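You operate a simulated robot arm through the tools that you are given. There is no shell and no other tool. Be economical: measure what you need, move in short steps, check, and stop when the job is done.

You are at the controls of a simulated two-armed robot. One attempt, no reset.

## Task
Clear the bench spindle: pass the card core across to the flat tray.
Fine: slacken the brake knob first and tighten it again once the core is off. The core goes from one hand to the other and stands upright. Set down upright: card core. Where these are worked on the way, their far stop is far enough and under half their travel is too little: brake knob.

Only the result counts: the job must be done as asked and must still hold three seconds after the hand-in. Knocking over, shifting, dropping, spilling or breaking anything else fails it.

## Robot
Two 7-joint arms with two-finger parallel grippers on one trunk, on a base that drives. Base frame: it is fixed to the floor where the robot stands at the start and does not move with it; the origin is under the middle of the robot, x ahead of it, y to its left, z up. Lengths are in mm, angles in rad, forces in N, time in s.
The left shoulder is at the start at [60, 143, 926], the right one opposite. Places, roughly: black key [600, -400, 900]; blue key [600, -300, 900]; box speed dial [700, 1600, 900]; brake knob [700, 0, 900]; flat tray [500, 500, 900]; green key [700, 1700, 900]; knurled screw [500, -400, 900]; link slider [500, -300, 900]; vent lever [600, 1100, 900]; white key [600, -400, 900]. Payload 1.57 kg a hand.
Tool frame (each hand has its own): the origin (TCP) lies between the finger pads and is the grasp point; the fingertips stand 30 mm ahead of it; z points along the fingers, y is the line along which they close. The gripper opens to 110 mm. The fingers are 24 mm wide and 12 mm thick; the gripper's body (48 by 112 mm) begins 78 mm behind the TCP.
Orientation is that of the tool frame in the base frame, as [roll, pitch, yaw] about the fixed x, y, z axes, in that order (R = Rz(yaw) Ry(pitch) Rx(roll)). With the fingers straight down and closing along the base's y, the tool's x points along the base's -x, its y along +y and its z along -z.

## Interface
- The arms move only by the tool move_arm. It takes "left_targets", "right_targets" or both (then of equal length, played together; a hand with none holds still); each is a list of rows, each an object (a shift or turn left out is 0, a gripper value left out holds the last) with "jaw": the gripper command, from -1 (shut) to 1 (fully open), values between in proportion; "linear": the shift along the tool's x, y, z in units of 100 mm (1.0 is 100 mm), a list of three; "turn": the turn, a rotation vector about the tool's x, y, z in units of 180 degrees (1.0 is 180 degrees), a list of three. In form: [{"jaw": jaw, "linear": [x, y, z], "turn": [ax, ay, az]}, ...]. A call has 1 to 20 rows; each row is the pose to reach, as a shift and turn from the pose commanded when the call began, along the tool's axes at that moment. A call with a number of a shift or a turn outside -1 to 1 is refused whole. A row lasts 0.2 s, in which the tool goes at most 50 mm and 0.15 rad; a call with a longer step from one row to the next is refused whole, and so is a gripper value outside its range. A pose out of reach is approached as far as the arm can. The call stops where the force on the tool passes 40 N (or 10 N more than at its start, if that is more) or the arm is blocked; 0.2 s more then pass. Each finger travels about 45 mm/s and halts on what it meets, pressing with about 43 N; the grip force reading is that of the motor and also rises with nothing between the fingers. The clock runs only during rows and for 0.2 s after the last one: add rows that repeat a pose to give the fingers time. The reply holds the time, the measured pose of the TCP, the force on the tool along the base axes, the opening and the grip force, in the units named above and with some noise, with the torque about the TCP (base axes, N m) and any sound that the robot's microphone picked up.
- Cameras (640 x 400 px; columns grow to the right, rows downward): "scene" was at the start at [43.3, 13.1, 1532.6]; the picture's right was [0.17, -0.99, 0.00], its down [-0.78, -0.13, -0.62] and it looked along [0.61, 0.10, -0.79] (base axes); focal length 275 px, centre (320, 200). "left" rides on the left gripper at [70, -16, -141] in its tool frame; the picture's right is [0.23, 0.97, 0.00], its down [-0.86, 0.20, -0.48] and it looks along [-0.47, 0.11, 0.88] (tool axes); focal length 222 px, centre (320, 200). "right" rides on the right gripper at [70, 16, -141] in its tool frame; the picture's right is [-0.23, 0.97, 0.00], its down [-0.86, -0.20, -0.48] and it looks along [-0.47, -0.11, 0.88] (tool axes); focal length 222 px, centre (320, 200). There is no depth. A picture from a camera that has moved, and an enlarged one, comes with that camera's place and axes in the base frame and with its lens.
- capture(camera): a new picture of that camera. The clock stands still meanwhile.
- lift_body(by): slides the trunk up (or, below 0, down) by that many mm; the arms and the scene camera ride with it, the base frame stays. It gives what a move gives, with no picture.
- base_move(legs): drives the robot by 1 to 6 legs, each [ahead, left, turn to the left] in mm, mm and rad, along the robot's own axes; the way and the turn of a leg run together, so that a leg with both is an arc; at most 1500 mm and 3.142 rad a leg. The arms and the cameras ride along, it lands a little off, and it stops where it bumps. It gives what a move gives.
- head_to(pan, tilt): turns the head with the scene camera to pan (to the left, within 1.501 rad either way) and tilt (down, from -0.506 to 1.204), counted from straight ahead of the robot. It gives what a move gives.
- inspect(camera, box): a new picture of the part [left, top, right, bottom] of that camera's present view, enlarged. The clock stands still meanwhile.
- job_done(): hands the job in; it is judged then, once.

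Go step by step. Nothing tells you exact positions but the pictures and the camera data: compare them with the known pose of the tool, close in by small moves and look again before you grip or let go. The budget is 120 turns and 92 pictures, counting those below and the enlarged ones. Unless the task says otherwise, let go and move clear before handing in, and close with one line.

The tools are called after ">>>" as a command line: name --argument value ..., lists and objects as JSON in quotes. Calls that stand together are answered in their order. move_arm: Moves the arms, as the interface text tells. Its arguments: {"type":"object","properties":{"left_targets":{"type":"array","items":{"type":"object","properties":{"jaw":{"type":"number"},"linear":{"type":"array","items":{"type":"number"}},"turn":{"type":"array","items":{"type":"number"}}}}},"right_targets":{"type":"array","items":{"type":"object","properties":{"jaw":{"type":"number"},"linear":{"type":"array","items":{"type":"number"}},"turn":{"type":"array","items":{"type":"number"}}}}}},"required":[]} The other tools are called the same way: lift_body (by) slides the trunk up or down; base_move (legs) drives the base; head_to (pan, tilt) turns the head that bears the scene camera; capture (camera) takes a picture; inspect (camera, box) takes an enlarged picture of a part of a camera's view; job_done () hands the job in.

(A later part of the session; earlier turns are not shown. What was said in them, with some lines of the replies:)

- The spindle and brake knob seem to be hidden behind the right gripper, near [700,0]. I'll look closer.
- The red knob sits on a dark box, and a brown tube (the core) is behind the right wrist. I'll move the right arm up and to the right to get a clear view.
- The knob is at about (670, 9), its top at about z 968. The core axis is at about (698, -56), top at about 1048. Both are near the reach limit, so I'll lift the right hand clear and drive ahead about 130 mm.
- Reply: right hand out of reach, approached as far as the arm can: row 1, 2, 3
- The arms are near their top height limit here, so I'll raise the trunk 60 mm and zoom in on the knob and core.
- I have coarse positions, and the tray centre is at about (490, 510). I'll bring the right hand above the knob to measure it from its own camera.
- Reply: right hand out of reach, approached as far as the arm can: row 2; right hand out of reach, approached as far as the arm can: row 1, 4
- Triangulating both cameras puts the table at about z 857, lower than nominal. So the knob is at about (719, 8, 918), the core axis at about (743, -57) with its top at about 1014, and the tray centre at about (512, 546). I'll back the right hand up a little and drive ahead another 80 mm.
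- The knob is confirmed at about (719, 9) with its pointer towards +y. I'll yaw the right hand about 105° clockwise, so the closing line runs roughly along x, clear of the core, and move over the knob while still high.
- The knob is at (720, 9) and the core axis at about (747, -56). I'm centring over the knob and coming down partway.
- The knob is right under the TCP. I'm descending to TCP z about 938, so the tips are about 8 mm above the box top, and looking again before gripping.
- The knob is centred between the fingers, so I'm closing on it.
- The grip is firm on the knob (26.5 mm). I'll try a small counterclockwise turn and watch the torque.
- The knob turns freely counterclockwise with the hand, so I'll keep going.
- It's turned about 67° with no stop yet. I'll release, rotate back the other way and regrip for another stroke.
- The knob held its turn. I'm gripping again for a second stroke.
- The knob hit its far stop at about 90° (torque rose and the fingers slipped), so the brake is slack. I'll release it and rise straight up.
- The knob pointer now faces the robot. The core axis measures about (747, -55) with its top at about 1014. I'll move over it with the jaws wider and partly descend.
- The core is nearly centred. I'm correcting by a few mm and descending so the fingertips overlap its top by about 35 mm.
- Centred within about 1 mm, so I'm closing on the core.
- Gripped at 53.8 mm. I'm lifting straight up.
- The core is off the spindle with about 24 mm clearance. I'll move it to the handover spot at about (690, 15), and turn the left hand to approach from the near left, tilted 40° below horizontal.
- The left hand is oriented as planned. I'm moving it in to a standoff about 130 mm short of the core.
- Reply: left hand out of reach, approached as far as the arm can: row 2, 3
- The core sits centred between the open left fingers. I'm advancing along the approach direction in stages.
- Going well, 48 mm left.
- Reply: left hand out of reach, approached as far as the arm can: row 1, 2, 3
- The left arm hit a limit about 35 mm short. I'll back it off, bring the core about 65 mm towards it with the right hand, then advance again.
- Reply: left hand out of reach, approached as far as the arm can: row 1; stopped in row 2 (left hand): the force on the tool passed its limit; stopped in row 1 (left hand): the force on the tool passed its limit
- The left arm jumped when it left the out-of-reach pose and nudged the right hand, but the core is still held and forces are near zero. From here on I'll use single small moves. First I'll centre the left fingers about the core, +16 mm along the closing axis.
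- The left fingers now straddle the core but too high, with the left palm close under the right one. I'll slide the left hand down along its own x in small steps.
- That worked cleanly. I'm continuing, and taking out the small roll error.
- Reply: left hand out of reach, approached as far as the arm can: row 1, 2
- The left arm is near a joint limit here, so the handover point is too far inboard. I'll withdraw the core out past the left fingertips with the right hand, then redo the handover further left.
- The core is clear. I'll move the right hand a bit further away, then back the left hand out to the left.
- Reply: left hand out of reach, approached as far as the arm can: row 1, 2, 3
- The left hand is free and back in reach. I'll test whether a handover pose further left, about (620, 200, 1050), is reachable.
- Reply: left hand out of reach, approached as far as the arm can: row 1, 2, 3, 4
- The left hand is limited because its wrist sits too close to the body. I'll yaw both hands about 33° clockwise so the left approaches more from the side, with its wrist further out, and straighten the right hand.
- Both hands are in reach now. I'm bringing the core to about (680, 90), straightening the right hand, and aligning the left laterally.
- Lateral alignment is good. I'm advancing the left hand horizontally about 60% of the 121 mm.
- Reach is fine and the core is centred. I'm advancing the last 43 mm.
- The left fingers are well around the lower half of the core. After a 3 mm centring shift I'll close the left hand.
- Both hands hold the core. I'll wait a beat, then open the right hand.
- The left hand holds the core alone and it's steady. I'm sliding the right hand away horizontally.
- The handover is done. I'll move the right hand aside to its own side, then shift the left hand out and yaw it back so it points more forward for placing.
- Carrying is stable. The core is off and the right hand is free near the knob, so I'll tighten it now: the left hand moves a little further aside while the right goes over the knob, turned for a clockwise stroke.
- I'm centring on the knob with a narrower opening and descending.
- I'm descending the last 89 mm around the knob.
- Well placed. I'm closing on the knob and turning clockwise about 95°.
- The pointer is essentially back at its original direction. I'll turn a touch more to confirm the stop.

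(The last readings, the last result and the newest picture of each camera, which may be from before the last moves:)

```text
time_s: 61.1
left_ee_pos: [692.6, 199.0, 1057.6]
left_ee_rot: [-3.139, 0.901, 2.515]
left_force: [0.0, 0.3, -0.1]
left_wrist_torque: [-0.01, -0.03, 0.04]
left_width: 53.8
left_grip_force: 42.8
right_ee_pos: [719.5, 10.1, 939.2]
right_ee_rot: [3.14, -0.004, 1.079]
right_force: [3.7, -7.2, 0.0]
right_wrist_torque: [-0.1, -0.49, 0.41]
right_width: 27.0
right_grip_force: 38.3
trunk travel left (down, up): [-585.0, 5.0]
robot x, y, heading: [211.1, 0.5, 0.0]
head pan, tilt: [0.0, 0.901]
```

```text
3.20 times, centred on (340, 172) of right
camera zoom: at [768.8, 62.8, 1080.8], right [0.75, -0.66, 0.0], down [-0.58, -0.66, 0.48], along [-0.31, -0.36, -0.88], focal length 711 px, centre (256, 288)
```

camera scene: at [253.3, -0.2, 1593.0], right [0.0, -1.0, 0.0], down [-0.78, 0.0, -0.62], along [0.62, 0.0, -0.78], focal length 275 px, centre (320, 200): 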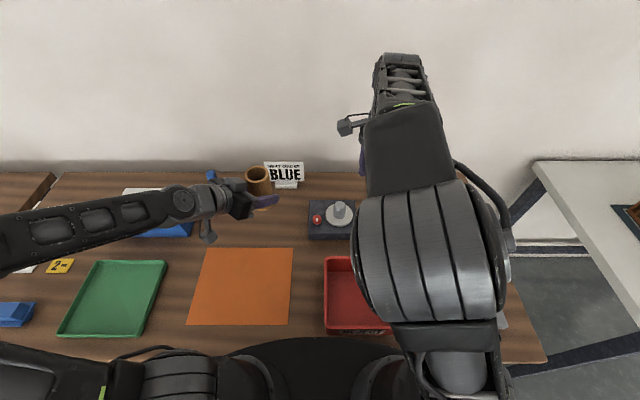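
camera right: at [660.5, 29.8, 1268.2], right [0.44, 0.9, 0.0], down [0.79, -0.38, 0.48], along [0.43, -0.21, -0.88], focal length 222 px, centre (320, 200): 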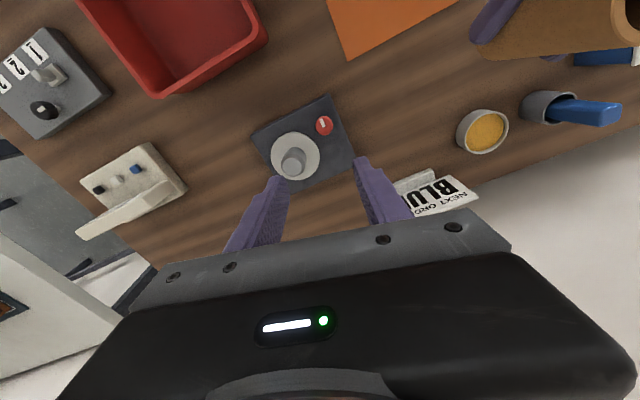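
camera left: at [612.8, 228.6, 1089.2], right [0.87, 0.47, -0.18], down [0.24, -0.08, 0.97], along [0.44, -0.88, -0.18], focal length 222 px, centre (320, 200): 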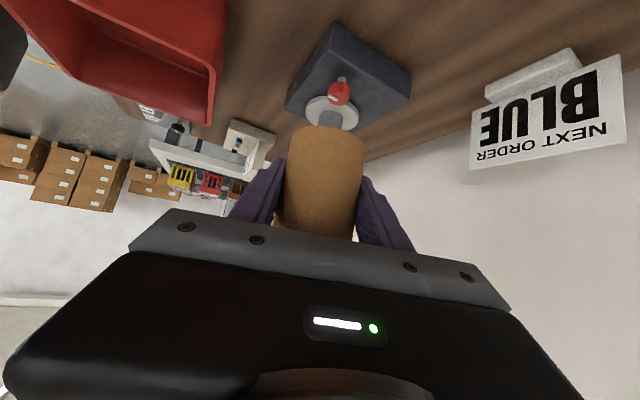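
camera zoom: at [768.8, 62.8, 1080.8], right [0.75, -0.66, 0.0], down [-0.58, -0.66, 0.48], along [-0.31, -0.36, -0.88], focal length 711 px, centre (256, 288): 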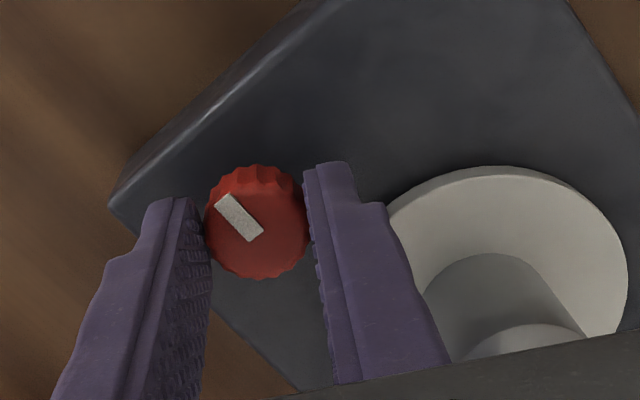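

The stop torque is felt, so the brake is tight. I'm releasing and rising straight up.

>>> move_arm --right_targets '[{"jaw": -0.1}, {"jaw": -0.1}, {"jaw": -0.1}, {"linear": [0, 0, -0.4]}, {"linear": [0, 0, -0.8]}, {"linear": [0, 0, -1.0]}]'

>>> inspect --camera "right" --box '[220, 70, 460, 220]'

```text
time_s: 62.5
left_ee_pos: [691.3, 201.4, 1056.5]
left_ee_rot: [-3.136, 0.902, 2.516]
left_force: [0.2, -0.8, -0.3]
left_wrist_torque: [-0.01, 0.01, -0.03]
left_width: 53.3
left_grip_force: 42.7
right_ee_pos: [718.3, 10.7, 1037.9]
right_ee_rot: [3.141, 0.0, 1.08]
right_force: [-0.4, -0.1, -0.1]
right_wrist_torque: [0.03, -0.02, 0.01]
right_width: 49.3
right_grip_force: 0.0
trunk travel left (down, up): [-585.0, 5.0]
robot x, y, heading: [211.0, -1.4, 0.0]
head pan, tilt: [0.0, 0.901]
```

```text
2.67 times, centred on (340, 145) of right
camera zoom: at [766.9, 64.1, 1180.3], right [0.75, -0.66, 0.0], down [-0.58, -0.66, 0.48], along [-0.32, -0.36, -0.88], focal length 592 px, centre (267, 347)
```

zoom: 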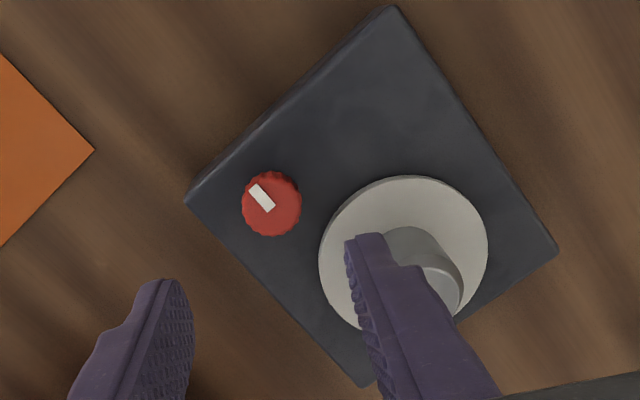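

The knob is restored, with its pointer at +y. I'll park the right hand high on its own side, then drive the base left and back so the core comes over the tray.

>>> move_arm --right_targets '[{"linear": [0, 0, -0.4]}, {"linear": [-0.2, 0, -0.8]}, {"linear": [-0.6, 0, -0.8]}, {"linear": [-1.0, 0, -0.8]}]'

>>> base_move --legs '[[0, 200, 0], [-100, 100, 0]]'

>>> head_to --pan 0.5 --tilt 0.95

>>> capture --camera "scene"

>>> capture --camera "left"

```text
time_s: 63.5
left_ee_pos: [690.5, 200.7, 1057.3]
left_ee_rot: [-3.14, 0.901, 2.517]
left_force: [0.6, -0.2, -0.7]
left_wrist_torque: [-0.01, 0.02, -0.01]
left_width: 53.3
left_grip_force: 43.1
right_ee_pos: [673.9, -79.6, 1116.6]
right_ee_rot: [3.139, -0.001, 1.081]
right_force: [0.2, -0.4, 0.4]
right_wrist_torque: [-0.01, -0.03, 0.0]
right_width: 49.4
right_grip_force: 0.0
trunk travel left (down, up): [-585.0, 5.0]
robot x, y, heading: [210.4, 1.5, 0.005]
head pan, tilt: [0.0, 0.901]
```

```text
time_s: 66.0
left_ee_pos: [589.0, 499.0, 1057.4]
left_ee_rot: [-3.138, 0.901, 2.523]
left_force: [-0.9, -0.7, 0.2]
left_wrist_torque: [0.02, -0.01, -0.02]
left_width: 53.2
left_grip_force: 42.9
right_ee_pos: [572.1, 219.2, 1117.0]
right_ee_rot: [3.14, 0.0, 1.084]
right_force: [-0.2, 0.9, -0.4]
right_wrist_torque: [-0.07, -0.04, -0.01]
right_width: 49.6
right_grip_force: 0.0
trunk travel left (down, up): [-585.0, 5.0]
robot x, y, heading: [107.6, 295.8, 0.003]
head pan, tilt: [0.0, 0.901]
```

```text
time_s: 67.0
left_ee_pos: [588.9, 498.2, 1056.8]
left_ee_rot: [-3.138, 0.901, 2.523]
left_force: [0.6, 0.5, 0.5]
left_wrist_torque: [0.01, -0.07, -0.04]
left_width: 53.3
left_grip_force: 43.1
right_ee_pos: [572.7, 216.8, 1116.3]
right_ee_rot: [-3.141, 0.001, 1.084]
right_force: [0.3, -0.3, 0.3]
right_wrist_torque: [-0.01, 0.0, 0.02]
right_width: 49.6
right_grip_force: 0.1
trunk travel left (down, up): [-585.0, 5.0]
robot x, y, heading: [107.9, 294.3, 0.005]
head pan, tilt: [0.499, 0.949]
```

```text
31 pictures are left
camera scene: at [140.1, 330.7, 1589.4], right [0.48, -0.88, 0.0], down [-0.71, -0.39, -0.58], along [0.51, 0.28, -0.81], focal length 275 px, centre (320, 200)
```

scene: 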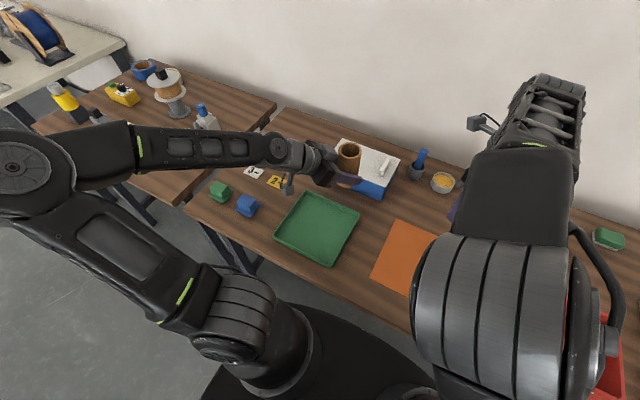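

```text
30 pictures are left
camera left: at [455.3, 575.0, 1090.4], right [0.45, 0.87, -0.18], down [0.24, 0.07, 0.97], along [0.86, -0.48, -0.18], focal length 222 px, centre (320, 200)
```

left: 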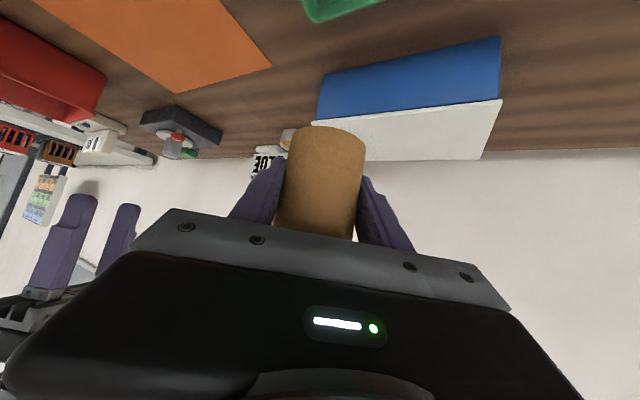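

The tray centre measures about (502, 543) and the core is at (589, 498). I'll drive back 85 and left 45, then lower the trunk 60 mm.

>>> base_move --legs '[[-85, 45, 0]]'

>>> lift_body --by -60

>>> capture --camera "scene"

>>> capture --camera "left"

```text
time_s: 68.1
left_ee_pos: [502.9, 542.5, 1057.3]
left_ee_rot: [-3.14, 0.902, 2.522]
left_force: [0.4, -0.4, -0.8]
left_wrist_torque: [-0.01, -0.03, 0.03]
left_width: 53.4
left_grip_force: 42.9
right_ee_pos: [487.5, 262.6, 1118.6]
right_ee_rot: [3.139, 0.001, 1.085]
right_force: [0.3, 0.7, 0.8]
right_wrist_torque: [0.0, -0.05, -0.01]
right_width: 49.6
right_grip_force: 0.2
trunk travel left (down, up): [-585.0, 5.0]
robot x, y, heading: [21.6, 337.9, 0.002]
head pan, tilt: [0.499, 0.949]
```

```text
time_s: 69.1
left_ee_pos: [504.7, 542.2, 995.0]
left_ee_rot: [-3.14, 0.9, 2.522]
left_force: [-0.1, 0.0, -0.6]
left_wrist_torque: [-0.02, -0.01, -0.03]
left_width: 53.6
left_grip_force: 43.0
right_ee_pos: [488.2, 262.9, 1056.9]
right_ee_rot: [3.141, -0.002, 1.083]
right_force: [0.1, 0.4, -0.6]
right_wrist_torque: [-0.06, 0.0, -0.03]
right_width: 49.6
right_grip_force: 0.1
trunk travel left (down, up): [-525.0, 65.0]
robot x, y, heading: [18.2, 339.5, 0.007]
head pan, tilt: [0.499, 0.949]
```

```text
29 pictures are left
camera scene: at [55.2, 374.8, 1529.4], right [0.48, -0.88, 0.0], down [-0.71, -0.39, -0.58], along [0.51, 0.28, -0.81], focal length 275 px, centre (320, 200)
```

scene: 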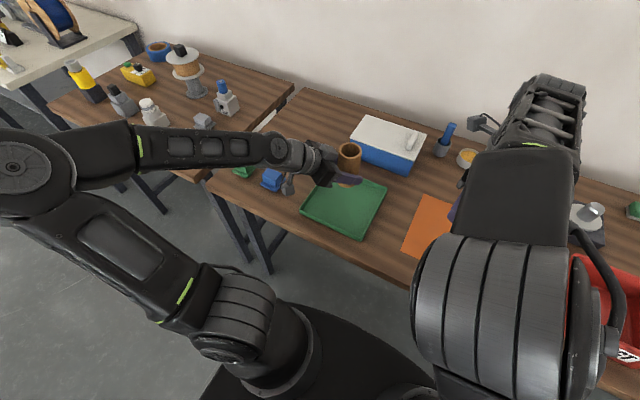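

```text
28 pictures are left
camera left: at [370.4, 619.2, 1030.5], right [0.45, 0.87, -0.18], down [0.24, 0.07, 0.97], along [0.86, -0.48, -0.18], focal length 222 px, centre (320, 200)
```

left: 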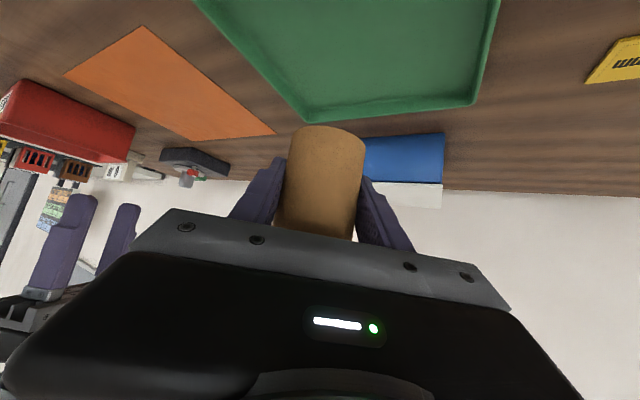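

The tray position is confirmed by the left camera (centre about (505, 543)) and the core is right above it. I'm lowering 75 mm with the arm.

>>> move_arm --left_targets '[{"linear": [0.2, 0, 0.159]}, {"linear": [0.4, 0, 0.318]}, {"linear": [0.587, 0, 0.466]}, {"linear": [0.587, 0, 0.466]}]'

>>> capture --camera "left"

>>> inspect --camera "scene" --box '[260, 110, 420, 250]'

```text
time_s: 70.1
left_ee_pos: [504.3, 541.3, 922.6]
left_ee_rot: [-3.14, 0.9, 2.521]
left_force: [-0.4, -0.7, -1.0]
left_wrist_torque: [-0.01, -0.01, -0.01]
left_width: 53.5
left_grip_force: 42.9
right_ee_pos: [487.9, 262.9, 1055.7]
right_ee_rot: [-3.141, -0.001, 1.083]
right_force: [-0.5, -0.7, -0.5]
right_wrist_torque: [0.0, 0.01, -0.01]
right_width: 49.8
right_grip_force: 0.1
trunk travel left (down, up): [-525.0, 65.0]
robot x, y, heading: [25.2, 335.1, 0.006]
head pan, tilt: [0.499, 0.949]
```

```text
27 pictures are left
camera left: at [369.9, 619.2, 956.6], right [0.45, 0.87, -0.18], down [0.24, 0.07, 0.97], along [0.86, -0.48, -0.18], focal length 222 px, centre (320, 200)
```

left: 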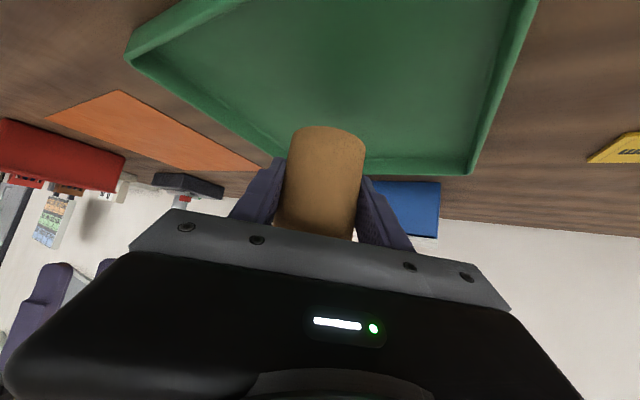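

```text
2.86 times, centred on (340, 180) of scene
camera zoom: at [55.1, 374.8, 1529.4], right [0.48, -0.88, 0.0], down [-0.71, -0.39, -0.58], along [0.51, 0.28, -0.81], focal length 785 px, centre (263, 257)
```

zoom: 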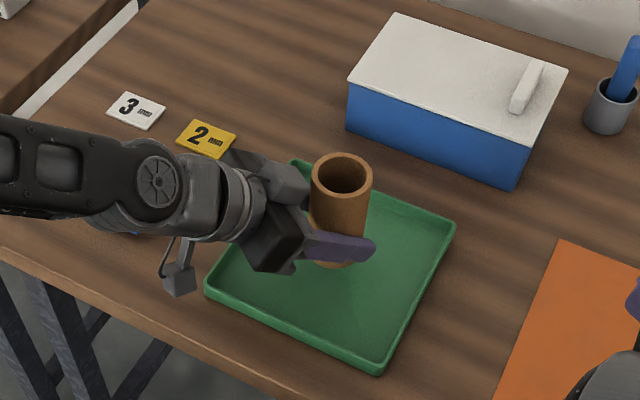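

Nearly down, about 23 mm to go by estimate. I'm descending 14 mm, then feeling for contact.

>>> move_arm --left_targets '[{"linear": [0.055, 0, 0.0435]}, {"linear": [0.11, 0, 0.087]}, {"linear": [0.11, 0, 0.087]}]'

>>> move_arm --left_targets '[{"linear": [0.016, 0, 0.0125]}, {"linear": [0.031, 0, 0.025]}, {"linear": [0.031, 0, 0.025]}]'

>>> capture --camera "left"

```text
time_s: 70.9
left_ee_pos: [502.2, 542.4, 908.5]
left_ee_rot: [-3.14, 0.901, 2.522]
left_force: [-0.3, 0.1, -0.1]
left_wrist_torque: [-0.04, 0.02, 0.0]
left_width: 53.3
left_grip_force: 43.1
right_ee_pos: [488.8, 263.2, 1056.0]
right_ee_rot: [-3.141, 0.001, 1.086]
right_force: [-0.1, -0.1, 0.3]
right_wrist_torque: [0.03, 0.01, -0.01]
right_width: 49.6
right_grip_force: 0.1
trunk travel left (down, up): [-525.0, 65.0]
robot x, y, heading: [22.2, 342.7, 0.008]
head pan, tilt: [0.499, 0.949]
```

```text
time_s: 71.7
left_ee_pos: [503.1, 542.3, 904.7]
left_ee_rot: [-3.138, 0.899, 2.522]
left_force: [0.6, -0.4, -0.8]
left_wrist_torque: [0.0, 0.0, -0.02]
left_width: 53.4
left_grip_force: 42.8
right_ee_pos: [487.3, 263.6, 1056.5]
right_ee_rot: [-3.141, 0.001, 1.085]
right_force: [0.7, 0.5, -1.1]
right_wrist_torque: [0.02, 0.01, -0.03]
right_width: 49.4
right_grip_force: 0.0
trunk travel left (down, up): [-525.0, 65.0]
robot x, y, heading: [23.1, 340.9, 0.005]
head pan, tilt: [0.499, 0.949]
```

```text
25 pictures are left
camera left: at [369.5, 619.2, 938.2], right [0.45, 0.87, -0.18], down [0.24, 0.07, 0.97], along [0.86, -0.48, -0.18], focal length 222 px, centre (320, 200)
```

left: 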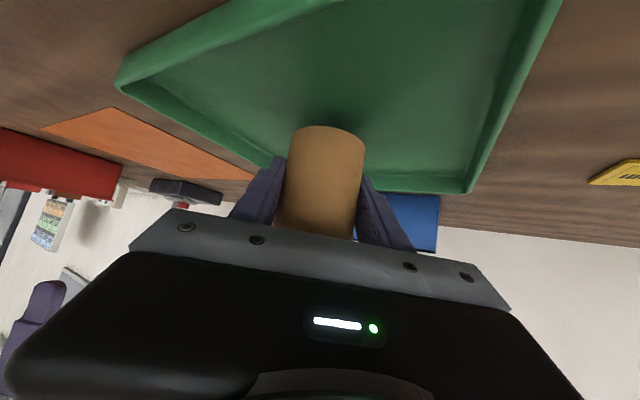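

A contact shadow is forming but there's no force yet. I'll step down 2 mm at a time.

>>> move_arm --left_targets '[{"linear": [0.016, 0, 0.0125]}, {"linear": [0.016, 0, 0.0125]}]'

>>> move_arm --left_targets '[{"linear": [0.016, 0, 0.0125]}, {"linear": [0.016, 0, 0.0125]}]'

>>> move_arm --left_targets '[{"linear": [0.016, 0, 0.0125]}, {"linear": [0.016, 0, 0.0125]}]'

```text
time_s: 72.3
left_ee_pos: [502.7, 540.8, 902.2]
left_ee_rot: [-3.14, 0.9, 2.523]
left_force: [0.0, -0.5, -0.4]
left_wrist_torque: [0.02, 0.01, 0.01]
left_width: 53.1
left_grip_force: 42.8
right_ee_pos: [486.8, 262.8, 1056.5]
right_ee_rot: [3.14, 0.001, 1.084]
right_force: [0.3, -0.1, -0.2]
right_wrist_torque: [0.03, -0.01, 0.02]
right_width: 49.8
right_grip_force: 0.1
trunk travel left (down, up): [-525.0, 65.0]
robot x, y, heading: [17.0, 340.8, 0.005]
head pan, tilt: [0.499, 0.949]
```

```text
time_s: 72.9
left_ee_pos: [503.3, 543.1, 901.3]
left_ee_rot: [-3.14, 0.902, 2.522]
left_force: [0.1, -0.3, -1.1]
left_wrist_torque: [0.01, 0.01, -0.03]
left_width: 53.2
left_grip_force: 43.2
right_ee_pos: [489.0, 263.0, 1056.3]
right_ee_rot: [-3.141, -0.001, 1.082]
right_force: [0.4, -0.5, -0.4]
right_wrist_torque: [0.01, 0.0, -0.04]
right_width: 49.5
right_grip_force: 0.1
trunk travel left (down, up): [-525.0, 65.0]
robot x, y, heading: [21.1, 339.5, 0.006]
head pan, tilt: [0.499, 0.949]
```

```text
time_s: 73.5
left_ee_pos: [503.6, 541.9, 898.7]
left_ee_rot: [-3.137, 0.9, 2.521]
left_force: [0.0, -0.6, 0.1]
left_wrist_torque: [0.0, 0.04, 0.0]
left_width: 53.4
left_grip_force: 43.2
right_ee_pos: [488.1, 262.7, 1055.6]
right_ee_rot: [3.141, 0.002, 1.083]
right_force: [0.3, 0.1, 1.1]
right_wrist_torque: [-0.01, -0.03, 0.02]
right_width: 49.3
right_grip_force: 0.0
trunk travel left (down, up): [-525.0, 65.0]
robot x, y, heading: [20.6, 335.8, 0.007]
head pan, tilt: [0.499, 0.949]
```

>>> move_arm --left_targets '[{"linear": [0.016, 0, 0.0125]}, {"linear": [0.016, 0, 0.0125]}]'

>>> move_arm --left_targets '[{"linear": [0.016, 0, 0.0125]}, {"linear": [0.016, 0, 0.0125]}]'

>>> inspect --camera "left" --box '[220, 80, 440, 218]'

```text
time_s: 74.1
left_ee_pos: [503.6, 541.7, 896.3]
left_ee_rot: [-3.139, 0.902, 2.523]
left_force: [0.7, -0.3, -0.8]
left_wrist_torque: [0.02, 0.01, 0.0]
left_width: 53.3
left_grip_force: 42.9
right_ee_pos: [488.8, 263.1, 1056.7]
right_ee_rot: [3.141, 0.0, 1.084]
right_force: [0.0, 0.2, 0.0]
right_wrist_torque: [-0.01, 0.0, 0.02]
right_width: 49.8
right_grip_force: 0.0
trunk travel left (down, up): [-525.0, 65.0]
robot x, y, heading: [22.6, 340.0, 0.004]
head pan, tilt: [0.499, 0.949]
```

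```text
time_s: 74.7
left_ee_pos: [503.1, 542.2, 893.4]
left_ee_rot: [-3.139, 0.902, 2.522]
left_force: [0.5, -0.3, -0.8]
left_wrist_torque: [-0.03, 0.01, 0.0]
left_width: 53.4
left_grip_force: 42.9
right_ee_pos: [487.1, 262.0, 1056.5]
right_ee_rot: [3.141, 0.001, 1.083]
right_force: [0.3, 0.1, 0.6]
right_wrist_torque: [0.01, 0.03, -0.02]
right_width: 49.7
right_grip_force: 0.1
trunk travel left (down, up): [-525.0, 65.0]
robot x, y, heading: [23.5, 337.5, 0.008]
head pan, tilt: [0.499, 0.949]
```

```text
2.90 times, centred on (330, 149) of left
camera zoom: at [370.0, 618.8, 927.4], right [0.45, 0.87, -0.18], down [0.24, 0.07, 0.97], along [0.86, -0.48, -0.18], focal length 644 px, centre (291, 348)
```

zoom: 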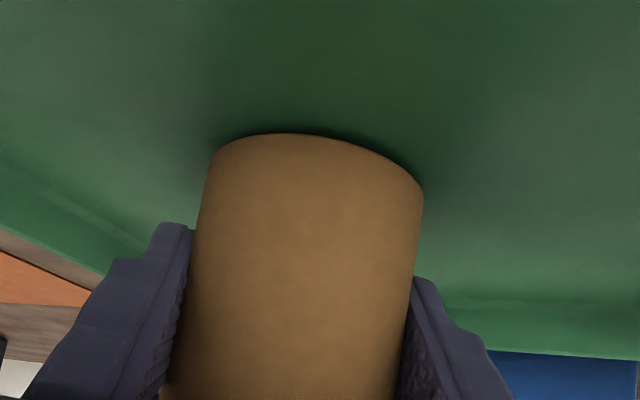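

>>> move_arm --left_targets '[{"linear": [0.012, 0, 0.0093]}, {"linear": [0.012, 0, 0.0093]}]'

>>> move_arm --left_targets '[{"linear": [0.012, 0, 0.0093]}, {"linear": [0.012, 0, 0.0093]}]'

>>> move_arm --left_targets '[{"linear": [0.012, 0, 0.0093]}, {"linear": [0.012, 0, 0.0093]}]'

>>> inspect --camera "left" --box '[220, 80, 440, 218]'

```text
time_s: 75.3
left_ee_pos: [503.4, 541.8, 891.9]
left_ee_rot: [-3.14, 0.901, 2.522]
left_force: [-0.2, 0.0, -1.5]
left_wrist_torque: [0.03, 0.0, -0.03]
left_width: 53.6
left_grip_force: 42.7
right_ee_pos: [487.3, 262.3, 1055.4]
right_ee_rot: [-3.141, 0.0, 1.083]
right_force: [0.1, 0.0, -0.1]
right_wrist_torque: [-0.04, 0.01, -0.01]
right_width: 49.4
right_grip_force: 0.1
trunk travel left (down, up): [-525.0, 65.0]
robot x, y, heading: [26.2, 338.9, 0.006]
head pan, tilt: [0.499, 0.949]
```

```text
time_s: 75.9
left_ee_pos: [504.1, 541.6, 892.6]
left_ee_rot: [-3.141, 0.902, 2.519]
left_force: [0.4, 0.7, 6.7]
left_wrist_torque: [0.13, 0.1, -0.02]
left_width: 53.3
left_grip_force: 43.5
right_ee_pos: [488.2, 262.5, 1055.7]
right_ee_rot: [-3.141, -0.002, 1.083]
right_force: [0.4, -0.2, 0.0]
right_wrist_torque: [-0.02, 0.0, 0.0]
right_width: 49.8
right_grip_force: 0.0
trunk travel left (down, up): [-525.0, 65.0]
robot x, y, heading: [24.6, 336.7, -0.001]
head pan, tilt: [0.499, 0.949]
```

```text
time_s: 76.5
left_ee_pos: [504.0, 541.9, 892.4]
left_ee_rot: [3.139, 0.905, 2.518]
left_force: [-0.3, 2.7, 27.2]
left_wrist_torque: [0.06, 0.59, -0.03]
left_width: 53.3
left_grip_force: 43.1
right_ee_pos: [486.9, 262.6, 1057.8]
right_ee_rot: [3.14, -0.002, 1.086]
right_force: [0.8, -0.3, 0.3]
right_wrist_torque: [-0.02, -0.02, 0.0]
right_width: 49.7
right_grip_force: 0.1
trunk travel left (down, up): [-525.0, 65.0]
robot x, y, heading: [23.2, 339.7, 0.008]
head pan, tilt: [0.499, 0.949]
```

```text
2.90 times, centred on (330, 149) of left
camera zoom: at [370.0, 619.2, 924.8], right [0.45, 0.87, -0.18], down [0.24, 0.07, 0.97], along [0.86, -0.48, -0.18], focal length 644 px, centre (291, 348)
```

zoom: 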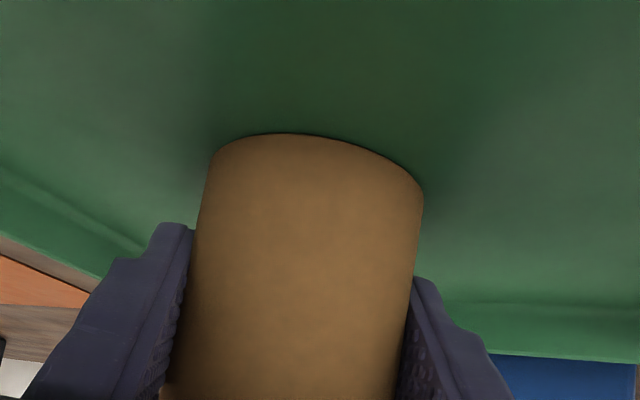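

The core is in contact (27 N up). I'll ease back about 1.3 mm to unload, then open the left hand gently.

>>> move_arm --left_targets '[{"linear": [-0.011, 0, -0.0085]}, {"linear": [-0.011, 0, -0.0085]}]'

>>> move_arm --left_targets '[{"jaw": -0.02}, {"jaw": 0.05}, {"jaw": 0.12}, {"jaw": 0.2}, {"jaw": 0.4}, {"jaw": 0.6}, {"jaw": 0.6}]'

>>> inspect --camera "left" --box '[220, 80, 440, 218]'

>>> inspect --camera "scene" --box '[260, 110, 420, 250]'

```text
time_s: 77.1
left_ee_pos: [505.1, 541.2, 892.2]
left_ee_rot: [3.14, 0.902, 2.518]
left_force: [7.2, -1.0, 23.0]
left_wrist_torque: [-0.23, -0.04, 0.0]
left_width: 53.5
left_grip_force: 43.3
right_ee_pos: [487.0, 261.7, 1057.5]
right_ee_rot: [-3.142, -0.001, 1.084]
right_force: [-0.4, -0.8, 0.0]
right_wrist_torque: [-0.02, 0.0, -0.02]
right_width: 49.3
right_grip_force: 0.2
trunk travel left (down, up): [-525.0, 65.0]
robot x, y, heading: [22.0, 342.1, 0.007]
head pan, tilt: [0.499, 0.949]
```

```text
time_s: 78.7
left_ee_pos: [504.5, 542.6, 892.0]
left_ee_rot: [-3.139, 0.9, 2.521]
left_force: [-0.1, 0.6, 0.0]
left_wrist_torque: [-0.02, 0.0, 0.01]
left_width: 88.1
left_grip_force: 0.0
right_ee_pos: [487.3, 263.0, 1057.1]
right_ee_rot: [-3.14, -0.001, 1.083]
right_force: [-0.2, 1.0, 0.5]
right_wrist_torque: [0.01, -0.04, -0.01]
right_width: 49.8
right_grip_force: 0.2
trunk travel left (down, up): [-525.0, 65.0]
robot x, y, heading: [21.0, 335.5, 0.005]
head pan, tilt: [0.499, 0.949]
```

```text
2.90 times, centred on (330, 149) of left
camera zoom: at [369.8, 619.8, 924.4], right [0.45, 0.87, -0.18], down [0.24, 0.07, 0.97], along [0.86, -0.48, -0.18], focal length 644 px, centre (291, 348)
```

zoom: 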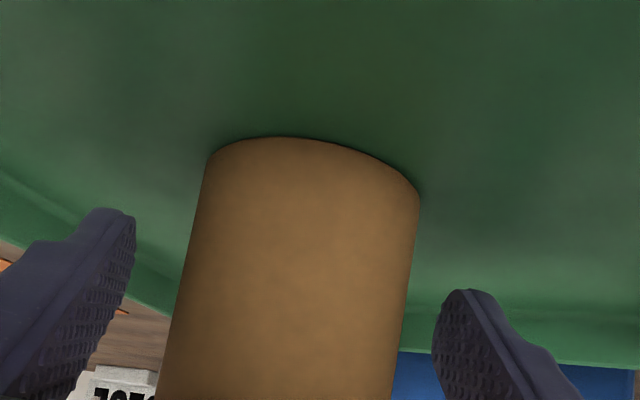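

```text
2.86 times, centred on (340, 180) of scene
camera zoom: at [55.2, 374.9, 1529.4], right [0.48, -0.88, 0.0], down [-0.71, -0.39, -0.58], along [0.51, 0.28, -0.81], focal length 785 px, centre (263, 257)
```

zoom: 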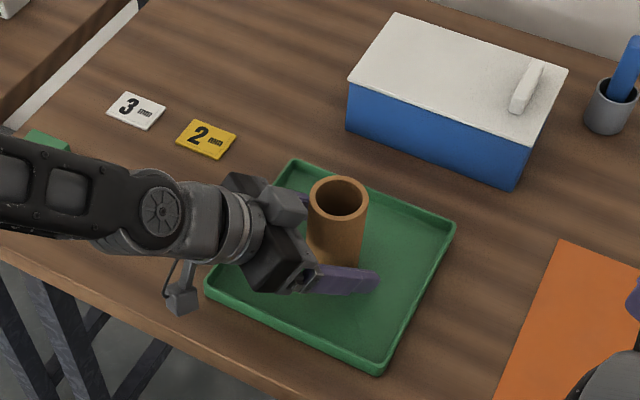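

The core stands upright on its own in the tray. I'll open wide, raise the trunk straight up past the rim, then back away along the approach direction with the base.

>>> move_arm --left_targets '[{"jaw": 1}, {"jaw": 1}, {"jaw": 1}]'

>>> lift_body --by 60

>>> capture --camera "left"

```text
time_s: 79.5
left_ee_pos: [504.1, 542.7, 891.0]
left_ee_rot: [-3.139, 0.9, 2.52]
left_force: [-0.2, -0.1, -0.7]
left_wrist_torque: [0.04, -0.02, 0.02]
left_width: 109.9
left_grip_force: 0.1
right_ee_pos: [488.7, 262.6, 1055.9]
right_ee_rot: [-3.139, 0.0, 1.084]
right_force: [0.5, -0.7, 0.2]
right_wrist_torque: [-0.02, -0.02, -0.02]
right_width: 49.4
right_grip_force: 0.0
trunk travel left (down, up): [-525.0, 65.0]
robot x, y, heading: [23.8, 339.1, 0.003]
head pan, tilt: [0.499, 0.949]
```

```text
time_s: 80.5
left_ee_pos: [503.3, 542.1, 950.5]
left_ee_rot: [-3.139, 0.901, 2.521]
left_force: [-0.6, 0.2, 0.3]
left_wrist_torque: [-0.02, 0.03, 0.01]
left_width: 110.1
left_grip_force: 0.1
right_ee_pos: [488.1, 262.7, 1116.7]
right_ee_rot: [-3.14, 0.0, 1.083]
right_force: [-0.1, 0.0, 0.0]
right_wrist_torque: [0.02, -0.03, -0.02]
right_width: 49.4
right_grip_force: 0.1
trunk travel left (down, up): [-585.0, 5.0]
robot x, y, heading: [24.1, 341.5, 0.003]
head pan, tilt: [0.499, 0.949]
```

```text
20 pictures are left
camera left: at [369.9, 619.9, 984.2], right [0.45, 0.87, -0.18], down [0.24, 0.07, 0.97], along [0.86, -0.48, -0.18], focal length 222 px, centre (320, 200)
```

left: 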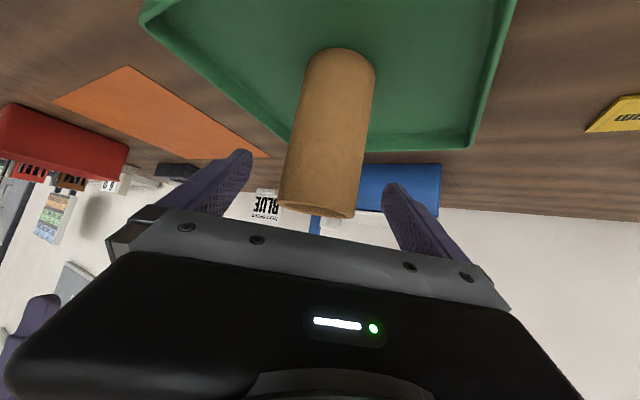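

The core is upright with plenty of finger clearance. I'm backing away diagonally with the base.

>>> base_move --legs '[[-97, 70, 0]]'

>>> capture --camera "scene"

>>> capture --camera "left"

```text
time_s: 81.7
left_ee_pos: [406.5, 612.4, 951.2]
left_ee_rot: [-3.139, 0.902, 2.523]
left_force: [0.8, -0.4, 0.1]
left_wrist_torque: [-0.04, -0.01, 0.03]
left_width: 109.9
left_grip_force: 0.0
right_ee_pos: [389.0, 332.9, 1116.3]
right_ee_rot: [3.14, 0.001, 1.085]
right_force: [-0.1, -0.9, 0.8]
right_wrist_torque: [-0.06, -0.02, 0.0]
right_width: 49.5
right_grip_force: 0.0
trunk travel left (down, up): [-585.0, 5.0]
robot x, y, heading: [-74.4, 407.4, 0.006]
head pan, tilt: [0.499, 0.949]
```

```text
19 pictures are left
camera scene: at [-43.5, 444.9, 1589.4], right [0.48, -0.88, 0.0], down [-0.71, -0.39, -0.58], along [0.51, 0.28, -0.81], focal length 275 px, centre (320, 200)
```

scene: 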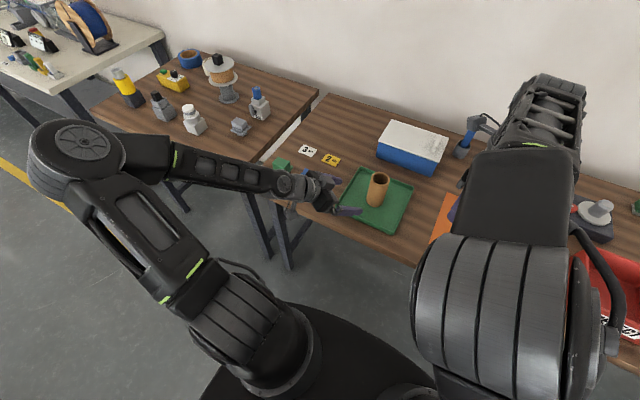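

```text
18 pictures are left
camera left: at [271.8, 689.4, 984.5], right [0.45, 0.87, -0.18], down [0.24, 0.07, 0.97], along [0.86, -0.48, -0.18], focal length 222 px, centre (320, 200)
```

left: 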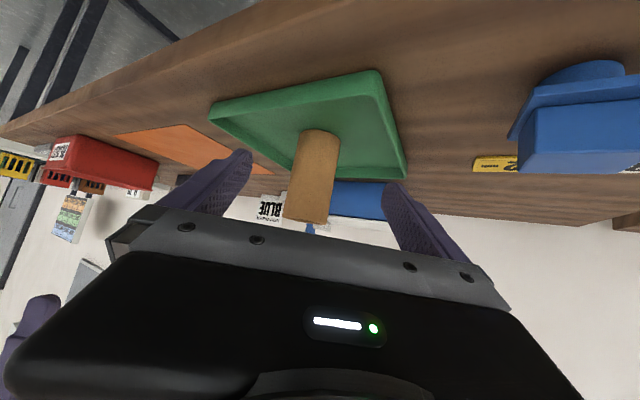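

The core stands upright in the green tray, the hands are clear, the knob is tight again and nothing else looks disturbed. I'm handing in.

>>> job_done

```text
The job is handed in.
```

The spindle is clear: the card core went from the right hand to the left and stands upright in the flat tray. I slackened the brake knob to its stop first and tightened it back to its stop once the core was off.
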